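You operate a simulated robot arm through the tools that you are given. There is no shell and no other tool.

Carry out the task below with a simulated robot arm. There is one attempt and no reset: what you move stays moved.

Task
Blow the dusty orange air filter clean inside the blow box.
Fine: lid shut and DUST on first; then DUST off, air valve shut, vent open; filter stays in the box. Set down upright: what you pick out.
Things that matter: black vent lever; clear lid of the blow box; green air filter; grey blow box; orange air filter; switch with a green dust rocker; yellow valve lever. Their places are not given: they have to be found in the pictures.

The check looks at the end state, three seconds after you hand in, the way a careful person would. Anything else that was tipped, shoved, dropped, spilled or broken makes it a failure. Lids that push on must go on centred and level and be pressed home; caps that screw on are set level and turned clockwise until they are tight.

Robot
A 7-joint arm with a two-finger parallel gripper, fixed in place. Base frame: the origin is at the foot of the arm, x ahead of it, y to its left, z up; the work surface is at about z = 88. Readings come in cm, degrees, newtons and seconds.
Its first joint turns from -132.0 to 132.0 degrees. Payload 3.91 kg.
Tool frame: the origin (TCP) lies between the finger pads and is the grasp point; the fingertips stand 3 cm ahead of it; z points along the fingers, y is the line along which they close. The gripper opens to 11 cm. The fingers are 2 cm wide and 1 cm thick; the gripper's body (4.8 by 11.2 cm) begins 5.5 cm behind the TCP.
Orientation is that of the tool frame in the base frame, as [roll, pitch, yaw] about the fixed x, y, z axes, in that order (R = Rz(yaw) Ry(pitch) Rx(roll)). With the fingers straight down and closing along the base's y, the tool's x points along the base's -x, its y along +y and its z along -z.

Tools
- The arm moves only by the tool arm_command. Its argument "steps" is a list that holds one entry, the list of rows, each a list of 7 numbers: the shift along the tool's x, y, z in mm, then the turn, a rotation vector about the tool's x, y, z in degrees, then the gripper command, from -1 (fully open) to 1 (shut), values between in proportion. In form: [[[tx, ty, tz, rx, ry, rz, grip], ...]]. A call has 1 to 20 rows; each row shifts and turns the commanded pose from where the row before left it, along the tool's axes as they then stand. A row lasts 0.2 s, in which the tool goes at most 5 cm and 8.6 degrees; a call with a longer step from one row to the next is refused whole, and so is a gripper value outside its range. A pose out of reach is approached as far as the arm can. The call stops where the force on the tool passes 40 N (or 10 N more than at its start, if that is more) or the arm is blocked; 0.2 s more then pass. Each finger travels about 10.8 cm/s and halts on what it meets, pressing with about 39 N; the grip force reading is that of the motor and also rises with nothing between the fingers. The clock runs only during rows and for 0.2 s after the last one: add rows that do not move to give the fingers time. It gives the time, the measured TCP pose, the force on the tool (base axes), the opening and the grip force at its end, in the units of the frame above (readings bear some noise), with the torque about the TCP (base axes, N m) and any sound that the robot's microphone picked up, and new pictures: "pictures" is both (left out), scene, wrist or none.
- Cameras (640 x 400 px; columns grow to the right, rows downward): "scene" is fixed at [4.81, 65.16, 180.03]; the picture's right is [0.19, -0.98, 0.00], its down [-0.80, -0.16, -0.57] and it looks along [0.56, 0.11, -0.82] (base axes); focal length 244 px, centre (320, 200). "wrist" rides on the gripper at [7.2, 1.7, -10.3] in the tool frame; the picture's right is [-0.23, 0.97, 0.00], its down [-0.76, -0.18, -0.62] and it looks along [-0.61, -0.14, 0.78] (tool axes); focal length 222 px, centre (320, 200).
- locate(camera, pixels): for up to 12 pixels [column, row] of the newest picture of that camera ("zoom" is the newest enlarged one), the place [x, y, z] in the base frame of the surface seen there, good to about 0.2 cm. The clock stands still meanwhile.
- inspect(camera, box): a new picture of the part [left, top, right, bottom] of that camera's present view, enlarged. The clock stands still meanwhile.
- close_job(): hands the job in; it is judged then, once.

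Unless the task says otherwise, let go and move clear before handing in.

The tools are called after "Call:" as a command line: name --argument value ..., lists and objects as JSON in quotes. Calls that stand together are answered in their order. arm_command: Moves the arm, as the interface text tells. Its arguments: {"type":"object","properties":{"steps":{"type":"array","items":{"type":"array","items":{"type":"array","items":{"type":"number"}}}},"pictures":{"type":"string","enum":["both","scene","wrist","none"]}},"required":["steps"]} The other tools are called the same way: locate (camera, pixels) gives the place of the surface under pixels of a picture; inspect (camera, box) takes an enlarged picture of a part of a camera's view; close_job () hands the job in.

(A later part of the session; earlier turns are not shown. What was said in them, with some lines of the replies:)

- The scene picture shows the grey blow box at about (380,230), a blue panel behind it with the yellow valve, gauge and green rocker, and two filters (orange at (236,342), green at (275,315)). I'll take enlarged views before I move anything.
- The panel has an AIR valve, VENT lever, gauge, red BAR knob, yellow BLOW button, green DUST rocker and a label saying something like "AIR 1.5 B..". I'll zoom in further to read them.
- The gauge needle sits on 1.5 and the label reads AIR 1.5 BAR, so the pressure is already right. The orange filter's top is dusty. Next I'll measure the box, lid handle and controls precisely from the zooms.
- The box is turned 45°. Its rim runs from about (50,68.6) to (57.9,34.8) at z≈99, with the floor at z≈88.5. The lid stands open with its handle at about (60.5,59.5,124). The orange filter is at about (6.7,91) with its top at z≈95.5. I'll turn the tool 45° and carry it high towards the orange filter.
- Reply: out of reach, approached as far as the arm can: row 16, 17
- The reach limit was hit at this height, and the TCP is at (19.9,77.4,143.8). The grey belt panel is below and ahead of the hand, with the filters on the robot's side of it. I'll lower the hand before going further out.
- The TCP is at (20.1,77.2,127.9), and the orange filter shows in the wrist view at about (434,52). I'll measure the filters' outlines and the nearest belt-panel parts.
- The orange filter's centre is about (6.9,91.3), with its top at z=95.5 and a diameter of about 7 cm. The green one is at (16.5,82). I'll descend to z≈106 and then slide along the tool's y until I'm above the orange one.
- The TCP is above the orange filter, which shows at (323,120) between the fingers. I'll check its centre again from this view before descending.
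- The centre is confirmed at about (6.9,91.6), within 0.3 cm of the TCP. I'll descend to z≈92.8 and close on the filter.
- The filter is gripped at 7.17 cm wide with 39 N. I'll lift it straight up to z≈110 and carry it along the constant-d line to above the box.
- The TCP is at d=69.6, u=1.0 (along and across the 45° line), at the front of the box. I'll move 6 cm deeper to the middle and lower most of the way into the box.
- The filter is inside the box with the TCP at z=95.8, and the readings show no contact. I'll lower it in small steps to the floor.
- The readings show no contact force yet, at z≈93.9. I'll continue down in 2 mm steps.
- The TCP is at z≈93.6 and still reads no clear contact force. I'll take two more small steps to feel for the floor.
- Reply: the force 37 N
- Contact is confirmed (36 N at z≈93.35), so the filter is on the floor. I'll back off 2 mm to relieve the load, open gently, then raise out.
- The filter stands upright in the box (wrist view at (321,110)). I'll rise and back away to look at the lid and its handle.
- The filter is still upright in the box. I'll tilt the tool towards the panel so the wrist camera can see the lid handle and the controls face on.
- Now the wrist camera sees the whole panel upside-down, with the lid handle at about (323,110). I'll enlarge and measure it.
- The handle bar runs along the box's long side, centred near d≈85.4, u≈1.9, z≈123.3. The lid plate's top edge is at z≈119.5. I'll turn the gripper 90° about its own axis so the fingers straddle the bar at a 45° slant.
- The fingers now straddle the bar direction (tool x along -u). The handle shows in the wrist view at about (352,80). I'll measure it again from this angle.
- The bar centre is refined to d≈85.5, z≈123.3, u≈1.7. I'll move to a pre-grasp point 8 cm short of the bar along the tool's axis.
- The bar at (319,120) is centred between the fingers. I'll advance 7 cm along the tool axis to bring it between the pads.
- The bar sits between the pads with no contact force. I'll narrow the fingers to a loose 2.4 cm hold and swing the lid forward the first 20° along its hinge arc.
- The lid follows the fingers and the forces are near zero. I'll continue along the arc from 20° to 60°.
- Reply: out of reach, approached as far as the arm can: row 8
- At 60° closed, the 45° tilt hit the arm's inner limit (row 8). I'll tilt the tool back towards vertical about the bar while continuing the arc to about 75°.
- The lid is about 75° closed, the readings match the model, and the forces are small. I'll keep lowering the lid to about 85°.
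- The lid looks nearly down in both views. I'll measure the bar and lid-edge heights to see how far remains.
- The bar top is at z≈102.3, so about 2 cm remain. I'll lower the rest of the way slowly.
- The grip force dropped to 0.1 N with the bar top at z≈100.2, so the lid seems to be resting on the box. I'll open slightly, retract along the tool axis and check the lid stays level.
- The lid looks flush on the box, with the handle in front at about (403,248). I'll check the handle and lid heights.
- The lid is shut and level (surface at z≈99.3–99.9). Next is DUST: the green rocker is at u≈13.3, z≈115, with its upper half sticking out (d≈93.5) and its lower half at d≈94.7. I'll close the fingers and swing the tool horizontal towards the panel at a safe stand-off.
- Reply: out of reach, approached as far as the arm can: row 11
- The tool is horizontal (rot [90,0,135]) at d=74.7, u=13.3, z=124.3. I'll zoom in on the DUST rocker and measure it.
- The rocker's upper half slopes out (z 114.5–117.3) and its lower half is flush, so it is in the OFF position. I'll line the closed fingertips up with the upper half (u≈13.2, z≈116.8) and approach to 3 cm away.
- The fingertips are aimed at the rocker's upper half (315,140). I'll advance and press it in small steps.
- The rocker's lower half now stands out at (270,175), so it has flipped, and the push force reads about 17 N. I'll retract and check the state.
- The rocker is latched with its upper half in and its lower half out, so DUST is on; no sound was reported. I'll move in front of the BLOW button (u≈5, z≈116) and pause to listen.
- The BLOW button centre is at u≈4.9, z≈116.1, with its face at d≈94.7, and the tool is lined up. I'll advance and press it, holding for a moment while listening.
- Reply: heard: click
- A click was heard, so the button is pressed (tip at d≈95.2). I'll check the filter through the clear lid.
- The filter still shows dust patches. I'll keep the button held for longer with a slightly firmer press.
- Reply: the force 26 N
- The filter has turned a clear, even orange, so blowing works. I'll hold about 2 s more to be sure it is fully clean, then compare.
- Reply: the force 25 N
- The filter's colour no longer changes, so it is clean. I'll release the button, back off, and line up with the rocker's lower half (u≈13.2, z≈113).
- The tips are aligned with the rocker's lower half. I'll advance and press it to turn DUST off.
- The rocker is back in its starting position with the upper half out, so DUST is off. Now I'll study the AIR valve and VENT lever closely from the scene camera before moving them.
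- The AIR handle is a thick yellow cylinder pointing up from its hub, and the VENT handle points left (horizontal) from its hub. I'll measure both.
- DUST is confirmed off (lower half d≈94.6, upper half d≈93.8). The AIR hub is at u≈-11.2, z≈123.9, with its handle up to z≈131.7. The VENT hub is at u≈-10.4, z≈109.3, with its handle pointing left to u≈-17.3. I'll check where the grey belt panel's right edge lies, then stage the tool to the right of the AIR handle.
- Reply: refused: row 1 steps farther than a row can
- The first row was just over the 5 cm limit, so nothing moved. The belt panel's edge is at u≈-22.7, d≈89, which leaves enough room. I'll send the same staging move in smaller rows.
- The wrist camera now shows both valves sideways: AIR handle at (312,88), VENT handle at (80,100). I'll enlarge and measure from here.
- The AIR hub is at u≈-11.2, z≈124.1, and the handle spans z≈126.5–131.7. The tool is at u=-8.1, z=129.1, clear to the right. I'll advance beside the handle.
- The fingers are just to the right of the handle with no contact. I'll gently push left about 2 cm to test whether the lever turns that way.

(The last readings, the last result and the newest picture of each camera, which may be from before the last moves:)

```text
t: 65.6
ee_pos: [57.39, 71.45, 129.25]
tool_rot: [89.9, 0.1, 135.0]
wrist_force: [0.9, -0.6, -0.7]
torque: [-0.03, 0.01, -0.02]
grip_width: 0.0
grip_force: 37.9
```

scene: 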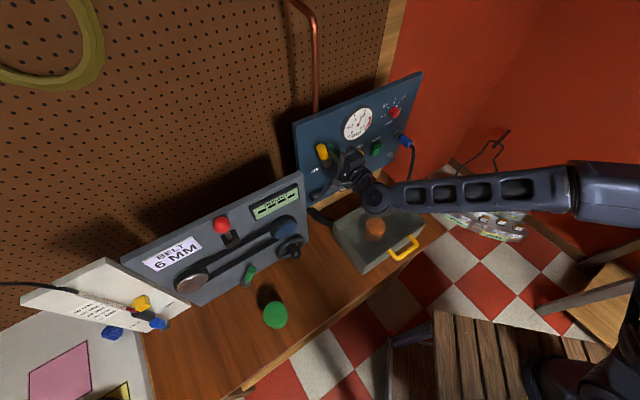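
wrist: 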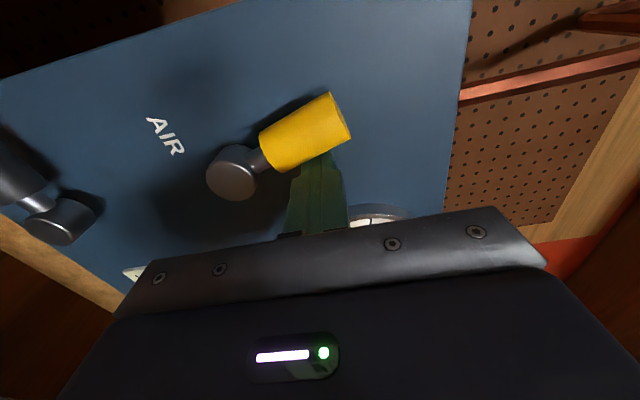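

The lever turns left freely, about 15° so far with little force. I'll continue along the arc towards horizontal.

Call:
arm_command --steps '[[[7, 1, 0, 0, 0, 0, 1], [7, 1, 0, 0, 0, 0, 1], [7, -1, 0, 0, 0, 0, 1], [7, -1, 0, 0, 0, 0, 1], [7, -3, 0, 0, 0, 0, 1], [7, -3.4, 0, 0, 0, 0, 1], [6, -5, 0, 0, 0, 0, 1], [6, -5.7, 0, 0, 0, 0, 1], [0, 0, 0, 0, 0, 0, 1]]]'

```text
t: 67.6
ee_pos: [53.61, 75.08, 127.52]
tool_rot: [89.9, -0.1, 135.0]
wrist_force: [0.2, 0.4, 0.8]
torque: [0.01, -0.01, -0.01]
grip_width: 0.0
grip_force: 37.9
```

scene: 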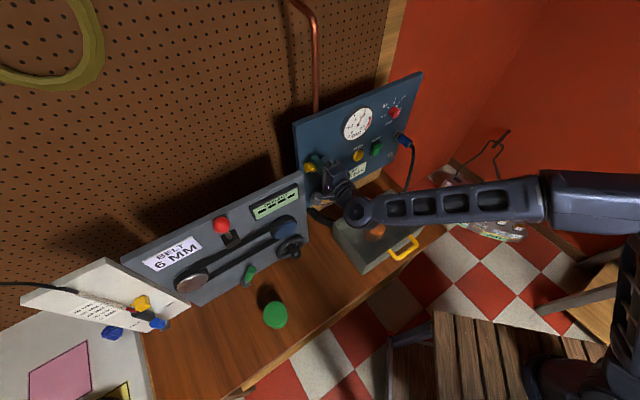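
wrist: 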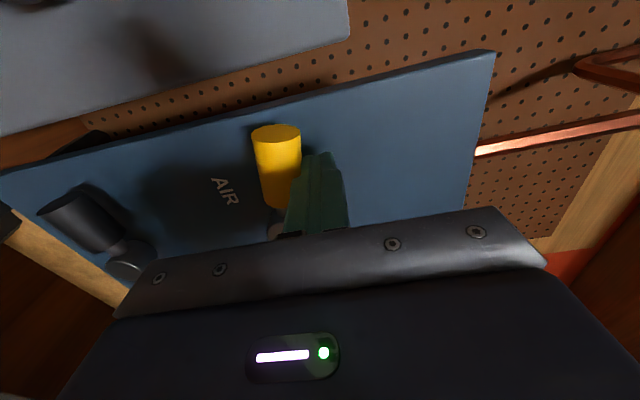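

The handle is nearly horizontal now, pointing left. I'll push it the last bit down to the stop.

Call:
arm_command --steps '[[[4, -6, 0, 0, 0, 0, 1], [4, -6.5, 0, 0, 0, 0, 1], [0, -3, 0, 0, 0, 0, 1], [0, -2, 0, 0, 0, 0, 1], [0, 0, 0, 0, 0, 0, 1]]]'

Call:
inspect --camera "wrist" --box '[20, 80, 400, 240]'

Call:
inspect --camera "scene" --box '[290, 85, 400, 205]'

```text
t: 68.8
ee_pos: [53.07, 75.82, 126.24]
tool_rot: [89.4, 0.1, 135.0]
wrist_force: [-0.1, 0.6, 5.0]
torque: [0.12, -0.06, 0.02]
grip_width: 0.0
grip_force: 37.3
stopped in row 5: the force on the tool passed its limit at 42 N (the readings are from after the stop); the commanded pose is now the measured one
```

scene: 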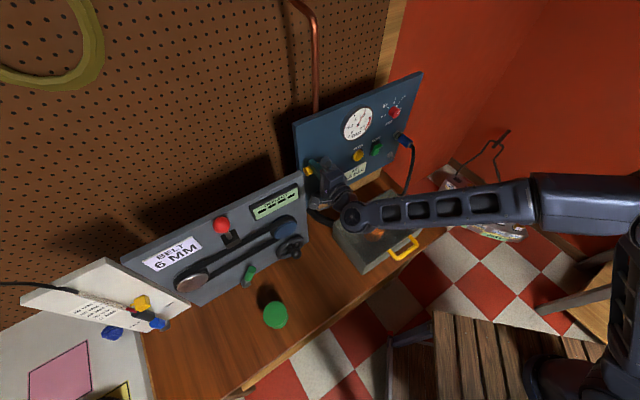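
wrist: 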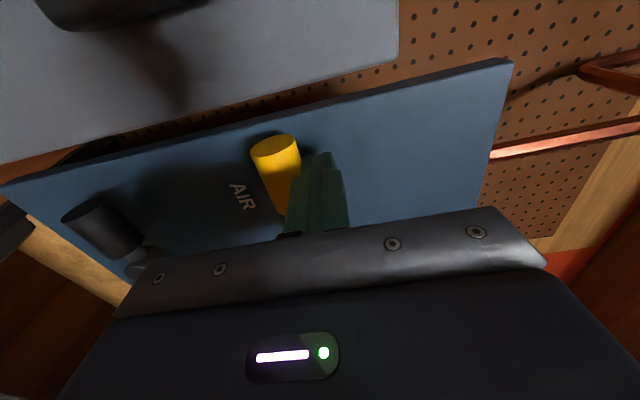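

```text
1.68 times, centred on (210, 160) of wrist
```

zoom: 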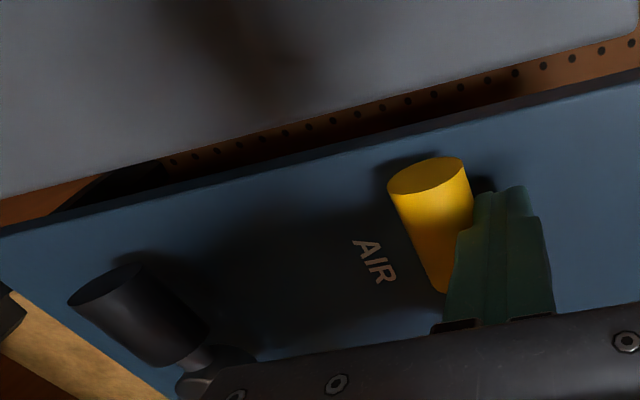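

```text
3.33 times, centred on (345, 145) of scene
```

zoom: 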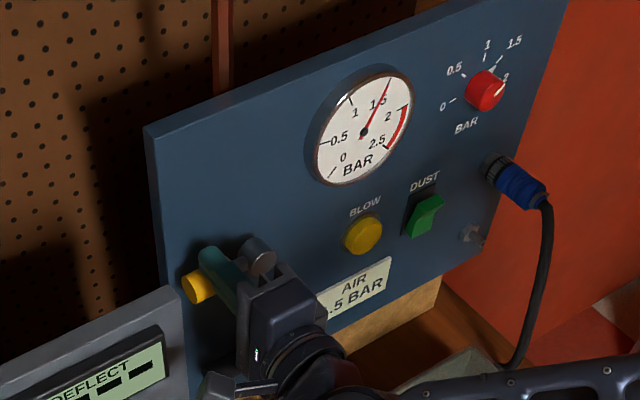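

The AIR lever hit its stop at horizontal-left (42 N), so the valve is shut. The gauge still shows the trapped 1.5 bar. I'll lift off the handle, back away from the panel, and check for obstacles around the VENT lever.

Call:
arm_command --steps '[[[0, 15, 0, 0, 0, 0, 1], [0, 10, -10, 0, 0, 0, 1], [0, 0, -40, 0, 0, 0, 1], [0, 0, -40, 0, 0, 0, 1], [0, 0, 0, 0, 0, 0, 1]]]'

Call:
inspect --camera "scene" --box '[290, 130, 370, 230]'

Call:
inspect --camera "wrist" --box '[0, 0, 400, 230]'

```text
t: 70.0
ee_pos: [46.76, 69.24, 128.48]
tool_rot: [89.5, 0.0, 134.9]
wrist_force: [-0.2, 0.1, 0.4]
torque: [-0.02, -0.01, 0.02]
grip_width: 0.0
grip_force: 38.1
```

scene: 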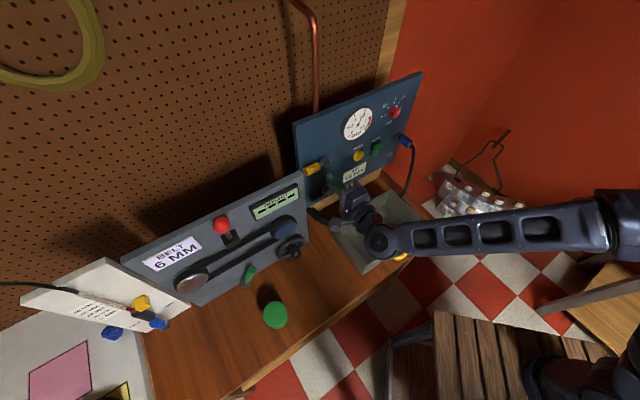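
wrist: 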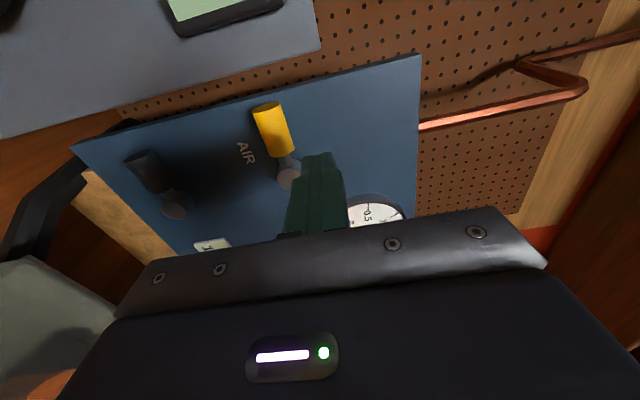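

```text
4.00 times, centred on (330, 180) of scene
```

zoom: 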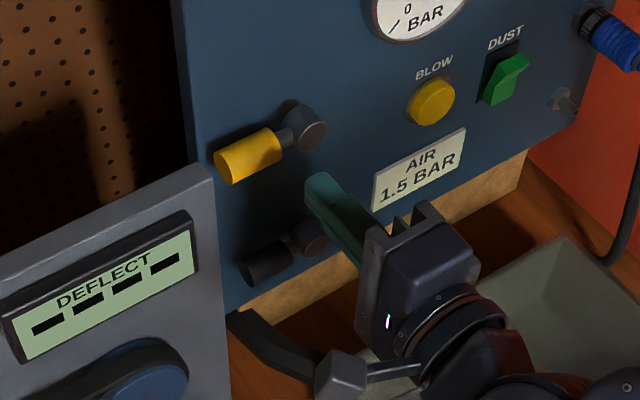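

```text
1.60 times, centred on (200, 115) of wrist
```

zoom: 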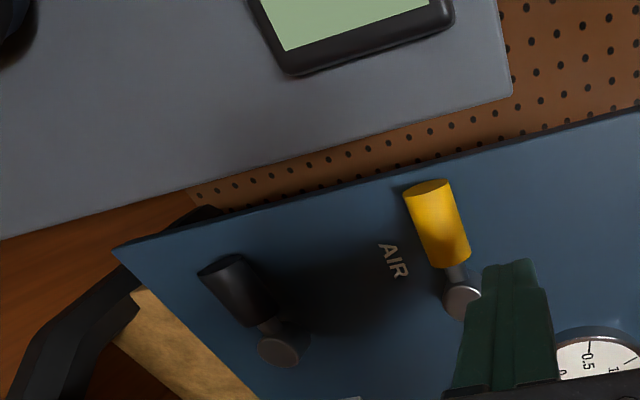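

The AIR lever now lies horizontal, parallel to the VENT lever. I'll measure the black hose and the VENT handle before approaching below it.

Call:
locate --camera "wrist" --pixels '[[75, 180], [50, 195], [100, 150], [25, 240], [175, 205], [160, 180], [148, 165], [135, 155], [140, 170], [155, 160], [80, 150], [120, 125]]'

Call:
locate --camera "scene" --pixels '[[312, 212], [320, 218], [330, 222], [308, 207], [315, 195], [310, 198], [327, 190]]'

```text
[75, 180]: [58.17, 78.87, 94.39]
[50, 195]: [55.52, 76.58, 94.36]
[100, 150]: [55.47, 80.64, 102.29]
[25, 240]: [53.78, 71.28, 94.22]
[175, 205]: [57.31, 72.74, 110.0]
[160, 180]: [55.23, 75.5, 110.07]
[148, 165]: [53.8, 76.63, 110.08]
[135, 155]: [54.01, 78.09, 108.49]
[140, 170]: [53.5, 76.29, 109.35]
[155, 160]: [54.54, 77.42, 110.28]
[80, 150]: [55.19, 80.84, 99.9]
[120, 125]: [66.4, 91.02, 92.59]
```

```text
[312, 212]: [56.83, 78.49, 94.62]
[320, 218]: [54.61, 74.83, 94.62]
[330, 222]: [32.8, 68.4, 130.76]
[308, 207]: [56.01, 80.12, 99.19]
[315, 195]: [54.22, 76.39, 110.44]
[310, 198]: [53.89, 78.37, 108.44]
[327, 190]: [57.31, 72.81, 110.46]
```

The hose is low (z≈94.4), so the space below the VENT handle is free. I'll tilt the tool 25° down so the hand stays above the lid, then descend in front of and below the handle.

Call:
arm_command --steps '[[[0, 0, 0, 8.3, 0, 0, 1], [0, 0, 0, 8.3, 0, 0, 1], [0, 0, 0, 8.4, 0, 0, 1], [-1.2, -42.8, 15.6, 0, 0, 0, 1], [-1.2, -42.8, 15.6, 0, 0, 0, 1], [-1.2, -42.8, 15.6, 0, 0, 0, 1], [-1.2, -42.8, 15.6, 0, 0, 0, 1], [-1.2, -42.8, 15.6, 0, 0, 0, 1], [0, 0, 0, 0, 0, 0, 1]]]'

```text
t: 72.0
ee_pos: [45.8, 67.72, 105.75]
tool_rot: [114.6, 0.0, 135.0]
wrist_force: [0.6, 0.4, -0.2]
torque: [0.01, -0.01, 0.0]
grip_width: 0.0
grip_force: 38.3
```

scene: 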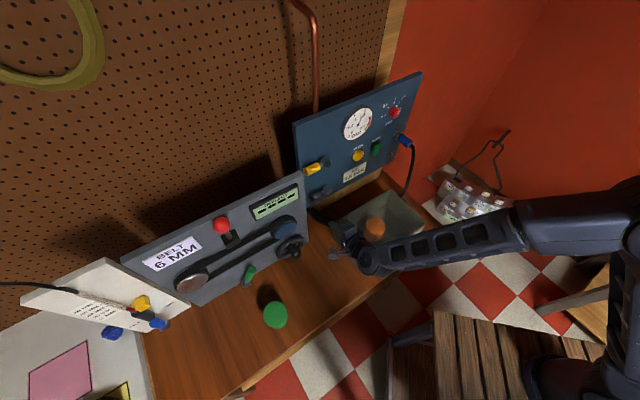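
wrist: 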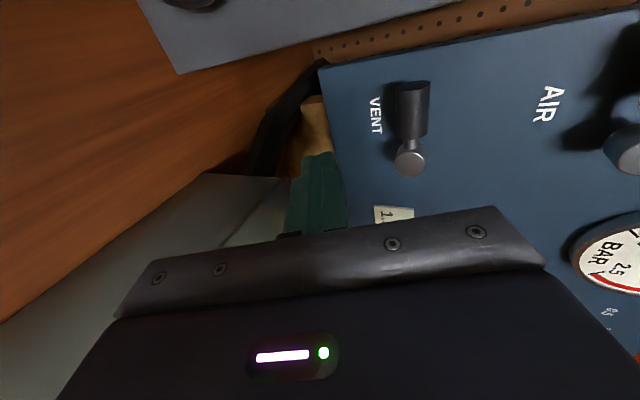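

The VENT lever is at (412,110) with its hub at (410,158), up being to the right in this view. I'll measure it once more before sliding under it.

Call:
locate --camera "wrist" --pixels '[[410, 158], [412, 110], [413, 90], [400, 110], [427, 110], [411, 135], [398, 90], [376, 115], [318, 160]]'

Call:
inspect --camera "wrist" --box '[270, 50, 470, 230]'

```text
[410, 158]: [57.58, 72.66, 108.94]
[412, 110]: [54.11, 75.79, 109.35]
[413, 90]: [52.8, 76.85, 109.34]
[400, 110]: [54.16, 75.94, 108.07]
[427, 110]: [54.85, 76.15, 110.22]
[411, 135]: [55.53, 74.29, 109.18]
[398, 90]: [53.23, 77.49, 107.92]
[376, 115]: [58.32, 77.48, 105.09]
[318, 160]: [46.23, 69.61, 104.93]
```

```text
2.22 times, centred on (370, 140) of wrist
```

zoom: 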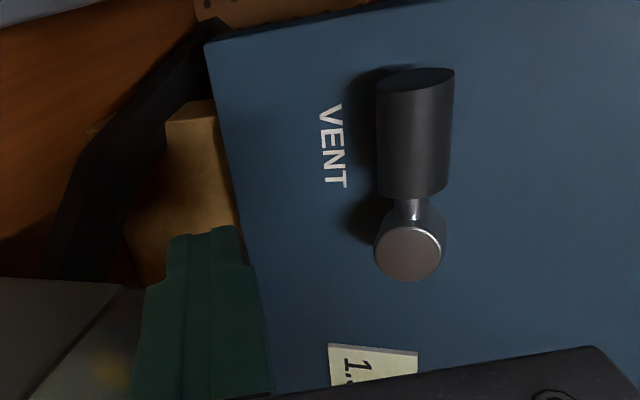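

The VENT handle axis is at z≈109.1 with its end at u≈-17. I'll slide the fingertips in underneath it at z≈105.8.

Call:
arm_command --steps '[[[0, 14.6, 31.8, 0, 0, 0, 1], [0, 14.6, 31.8, 0, 0, 0, 1], [0, 14.6, 31.8, 0, 0, 0, 1], [0, 0, 0, 0, 0, 0, 1]]]'

```text
t: 73.0
ee_pos: [53.57, 75.32, 105.6]
tool_rot: [114.6, 0.0, 134.9]
wrist_force: [0.2, 0.0, 0.0]
torque: [0.0, 0.01, -0.01]
grip_width: 0.0
grip_force: 37.9
```

scene: 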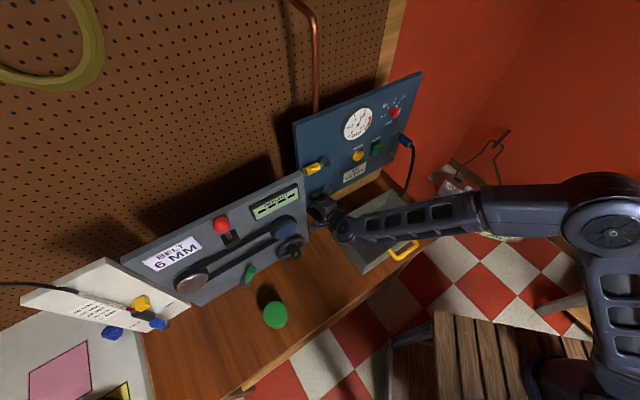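
wrist: 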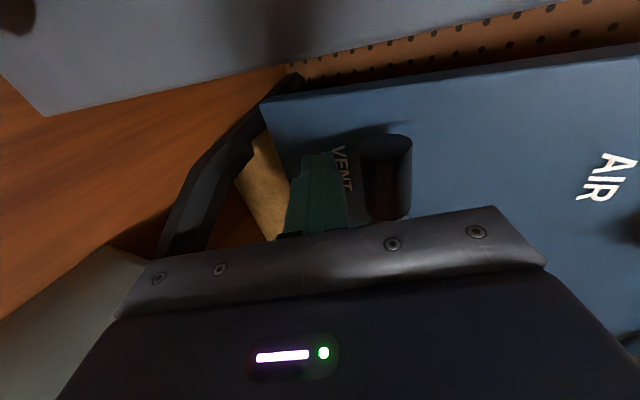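

The fingertips are under the VENT handle without contact. I'll gently push up about 3 cm to test that the lever turns upward.

Call:
arm_command --steps '[[[0, 9, -4.1, 0, 0, 0, 1], [0, 7.3, -3.3, 0, 0, 0, 1], [1, 4.5, -2.1, 0, 0, 0, 1], [1, 3.6, -1.7, 0, 0, 0, 1], [1, 3.6, -1.7, 0, 0, 0, 1], [0, 0, 0, 0, 0, 0, 1]]]'

```text
t: 74.4
ee_pos: [53.2, 75.29, 108.93]
tool_rot: [114.5, -0.1, 134.9]
wrist_force: [0.2, -0.4, -0.3]
torque: [0.0, 0.03, 0.01]
grip_width: 0.01
grip_force: 38.0
```

scene: 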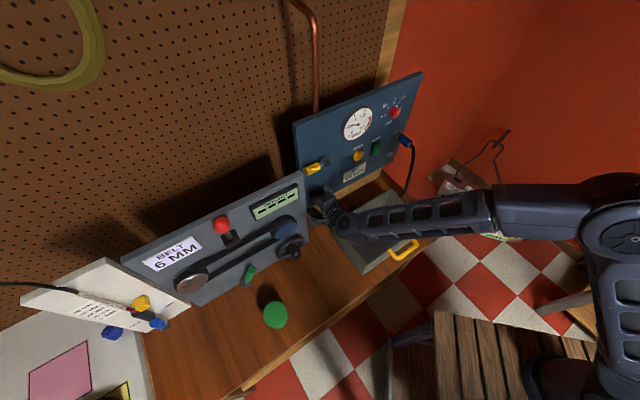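
wrist: 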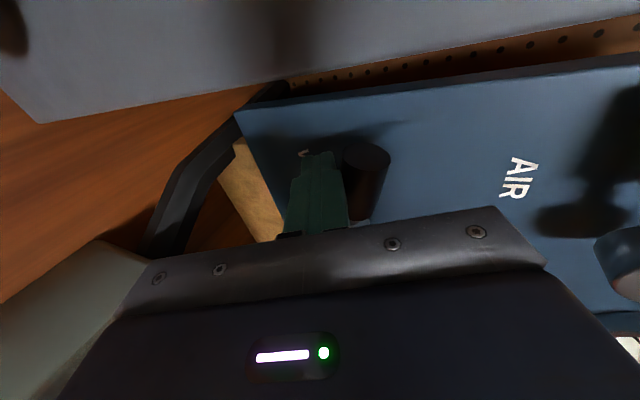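

The VENT lever is swinging up and the gauge needle has already dropped. I'll continue along the arc to vertical.

Call:
arm_command --steps '[[[3.7, 4.3, -2.0, 0, 0, 0, 1], [-0.8, 5.9, -2.7, 0, 0, 0, 1], [-0.8, 5.9, -2.7, 0, 0, 0, 1], [-2.8, 5.5, -2.5, 0, 0, 0, 1], [-2.8, 5.5, -2.5, 0, 0, 0, 1], [-5, 4.5, -2.1, 0, 0, 0, 1], [-5, 4.5, -2.1, 0, 0, 0, 1], [0, 0, 0, 0, 0, 0, 1]]]'

Call:
inspect --camera "scene" --box '[290, 90, 400, 210]'

```text
t: 76.2
ee_pos: [54.04, 74.15, 113.06]
tool_rot: [114.6, -0.1, 135.0]
wrist_force: [-0.9, -0.4, 0.6]
torque: [0.01, 0.01, 0.02]
grip_width: 0.0
grip_force: 37.4
```

scene: 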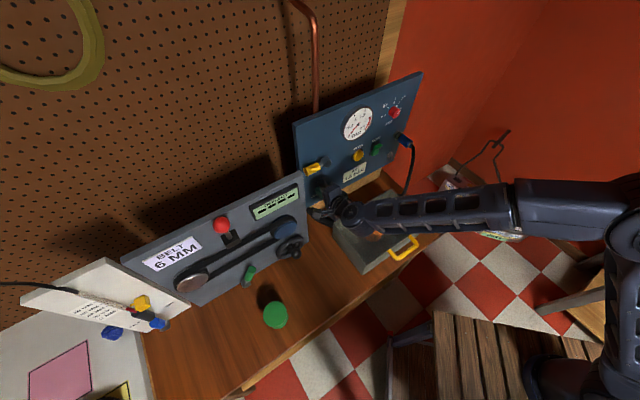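
wrist: 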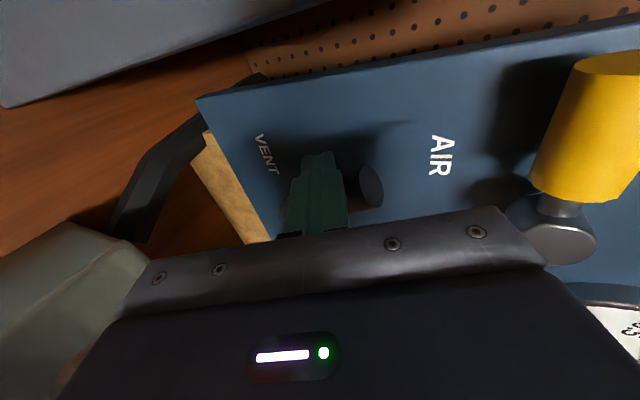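

```text
3.33 times, centred on (345, 150) of scene
```

zoom: 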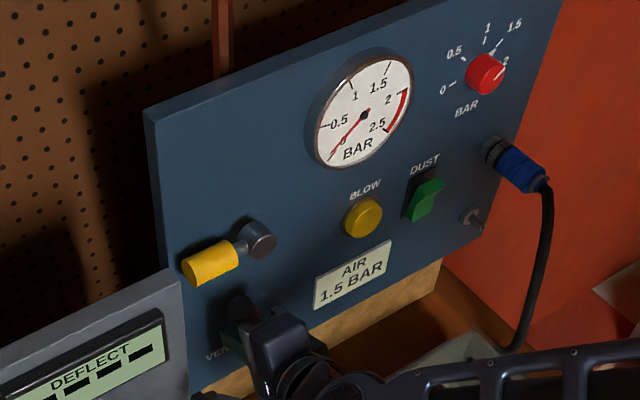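

The gauge now reads 0, which confirms the air is shut and venting. I'll push the VENT lever the last part to its upright stop.

Call:
arm_command --steps '[[[-5, 3, -1.3, 0, 0, 0, 1], [-5, 2, -1.0, 0, 0, 0, 1], [-4, 1, -0.5, 0, 0, 0, 1], [-3, 0, 0, 0, 0, 0, 1], [-3, 0, 0, 0, 0, 0, 1], [-2, 0, 0, 0, 0, 0, 1], [0, 0, 0, 0, 0, 0, 1]]]'

```text
t: 77.8
ee_pos: [55.37, 72.75, 113.7]
tool_rot: [114.4, 0.0, 135.0]
wrist_force: [-7.2, 11.5, 1.9]
torque: [0.05, 0.14, 0.34]
grip_width: 0.0
grip_force: 37.9
```

scene: 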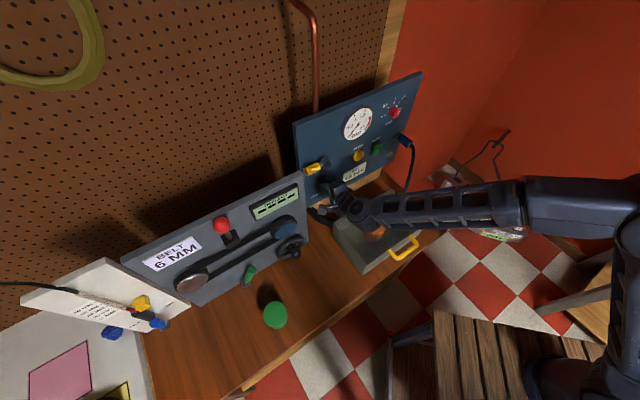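
wrist: 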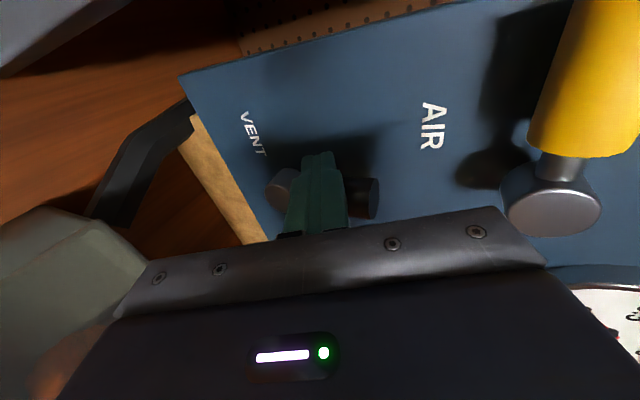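

About 13 N now resists the push, so the lever should be at its upright stop. I'll nudge 2 mm more to confirm.

Call:
arm_command --steps '[[[-1.5, 0, 0, 0, 0, 0, 1], [0, 0, 0, 0, 0, 0, 1]]]' --pictures "none"

```text
t: 78.4
ee_pos: [55.33, 72.85, 113.63]
tool_rot: [114.5, 0.0, 135.0]
wrist_force: [-12.4, 26.2, 2.1]
torque: [0.22, 0.1, 0.73]
grip_width: 0.0
grip_force: 37.6
```

The lever is firmly at its stop. I'll ease off to the left and retract straight back from the panel, then check everything.

Call:
arm_command --steps '[[[5, 0, 0, 0, 0, 0, 1], [8, 0, 0, 0, 0, 0, 1], [0, -13.9, -30.3, 0, 0, 0, 1], [0, -13.9, -30.3, 0, 0, 0, 1], [0, -13.9, -30.3, 0, 0, 0, 1], [0, 30, -25, 0, 0, 0, 1], [0, 30, -25, 0, 0, 0, 1], [0, 30, -25, 0, 0, 0, 1], [0, 30, -25, 0, 0, 0, 1], [0, 0, 0, 0, 0, 0, 1]]]'

Call:
inspect --camera "scene" --box '[290, 80, 420, 220]'

```text
t: 80.6
ee_pos: [44.58, 63.44, 128.82]
tool_rot: [114.6, 0.0, 134.9]
wrist_force: [-0.9, -0.1, -0.6]
torque: [0.05, -0.01, -0.01]
grip_width: 0.02
grip_force: 37.4
```

scene: 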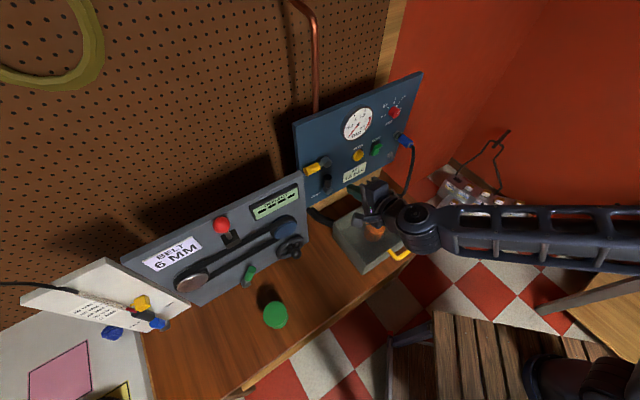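
wrist: 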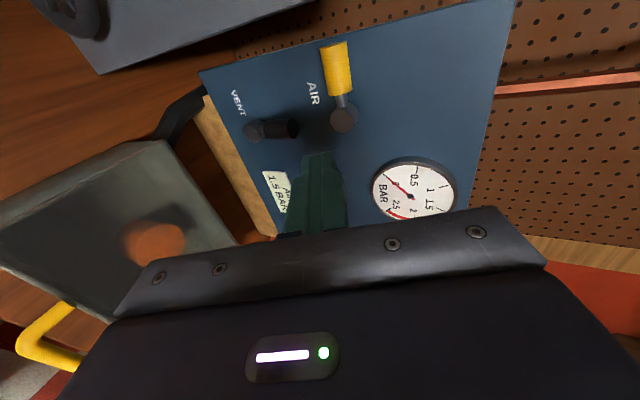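

```text
2.86 times, centred on (355, 150) of scene
```

zoom: 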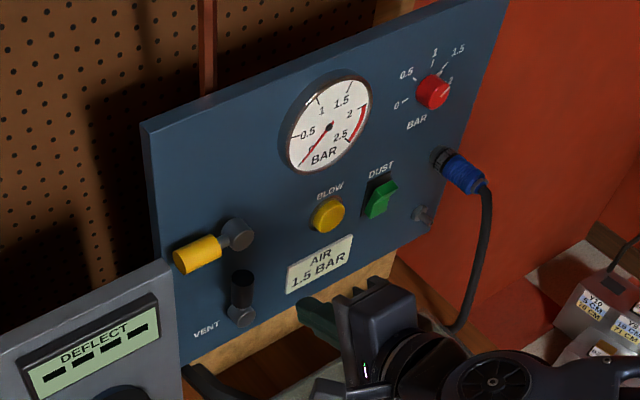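

AIR is horizontal (shut), VENT is upright (open), the gauge reads 0, and DUST is off. I'll move the arm clear of the box and check the lid and filter a last time.

Call:
arm_command --steps '[[[-20, 4.6, -28.4, 0, 0, 0, 1], [-30, 4.6, -28.4, 0, 0, 0, 1], [-36, 4.6, -28.4, 0, 0, 0, 1], [-36, 4.6, -20, 0, 0, 0, 0.5], [-36, 4.6, -10, 0, 0, 0, 0], [-36, 0, 0, 0, 0, 0, 0], [-36, 0, 0, 0, 0, 0, 0], [0, 0, 0, 0, 0, 0, 0]]]'

Call:
inspect --camera "scene" --box '[300, 80, 440, 280]'

Call:
inspect --camera "scene" --box '[200, 200, 450, 380]'

```text
t: 82.4
ee_pos: [54.04, 40.44, 135.54]
tool_rot: [114.5, 0.1, 134.9]
wrist_force: [0.2, -0.1, 0.8]
torque: [0.01, -0.01, -0.02]
grip_width: 5.47
grip_force: 0.0
```

scene: 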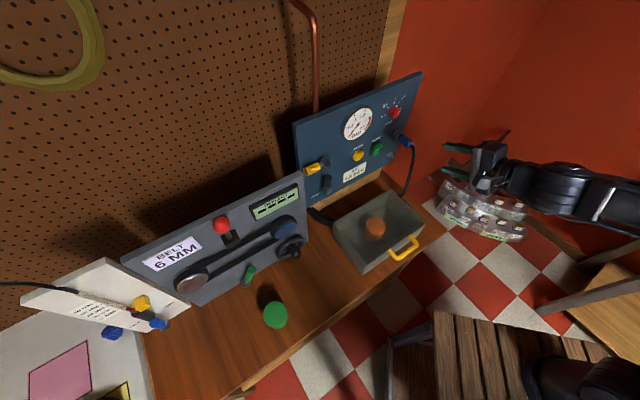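
wrist: 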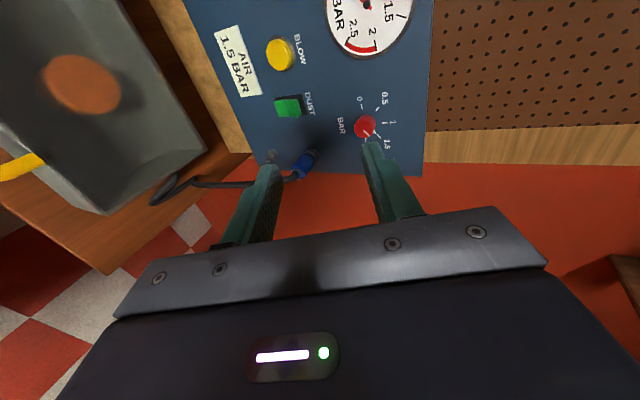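

```text
2.00 times, centred on (370, 180) of scene
```

zoom: 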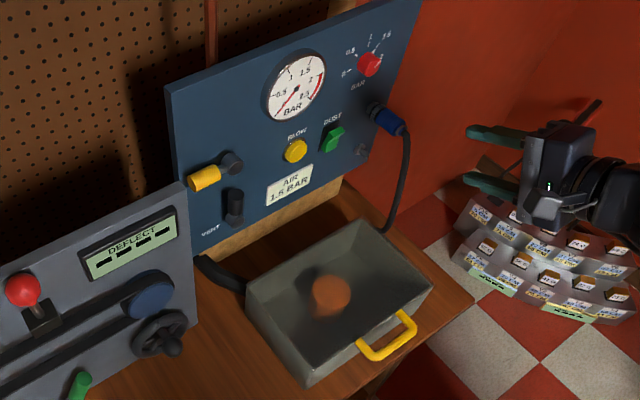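

```text
2.22 times, centred on (325, 290) of scene
```

zoom: 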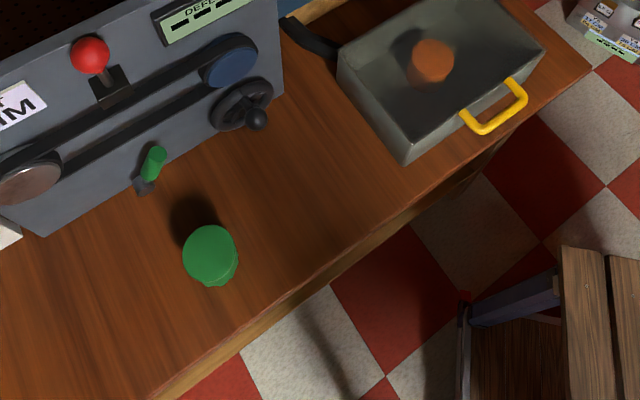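

Everything looks right: the filter is clean and upright under the closed lid, and the green filter is untouched. I'll check the two lever angles numerically before handing in.

Call:
inspect --camera "scene" --box '[298, 150, 346, 205]'

Call:
locate --camera "scene" --pixels '[[324, 163], [318, 166], [313, 168], [308, 170], [328, 189], [328, 184], [328, 179], [375, 228], [403, 248]]'

```text
7.27 times, centred on (322, 178) of scene
```

zoom: 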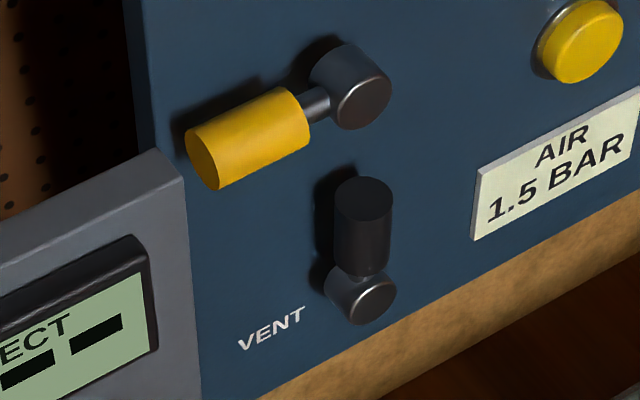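

```text
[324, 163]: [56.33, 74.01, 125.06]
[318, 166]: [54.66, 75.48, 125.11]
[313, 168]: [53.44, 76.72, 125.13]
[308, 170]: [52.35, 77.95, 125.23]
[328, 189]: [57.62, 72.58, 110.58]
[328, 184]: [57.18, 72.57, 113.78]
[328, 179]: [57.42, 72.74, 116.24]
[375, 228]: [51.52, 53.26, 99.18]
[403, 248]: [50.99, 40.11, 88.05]
```

The AIR handle is level (z≈125.1 along its whole length) and the VENT handle is vertical. The gauge reads 0, DUST is off, the lid is shut level, and the clean filter stays in the box. The arm is clear, so I'm handing in the job.

Call:
close_job

```text
The job is handed in.
```

The orange filter is blown clean and stands upright in the box under the closed lid. I've handed the job in; I haven't seen the check's result.

- **Order:** I put the filter in, shut the lid, turned DUST on and held BLOW. It ran about 5 seconds, until the filter's colour stopped changing. Then I turned DUST off, shut the air valve and opened the vent.
- **Pressure:** The gauge already read 1.5 bar at the start, matching the label, so I left the regulator knob alone. It reads 0 now.
- **Controls at the end:** The yellow air lever is against its stop at horizontal and the black vent lever is against its stop upright. The green DUST rocker is back where it started.
- **DUST on:** The only sign that it came on was the rocker flipping and staying over. The microphone reported no motor sound.
- **Other things:** The green filter was not touched. The arm is empty and clear of the box.
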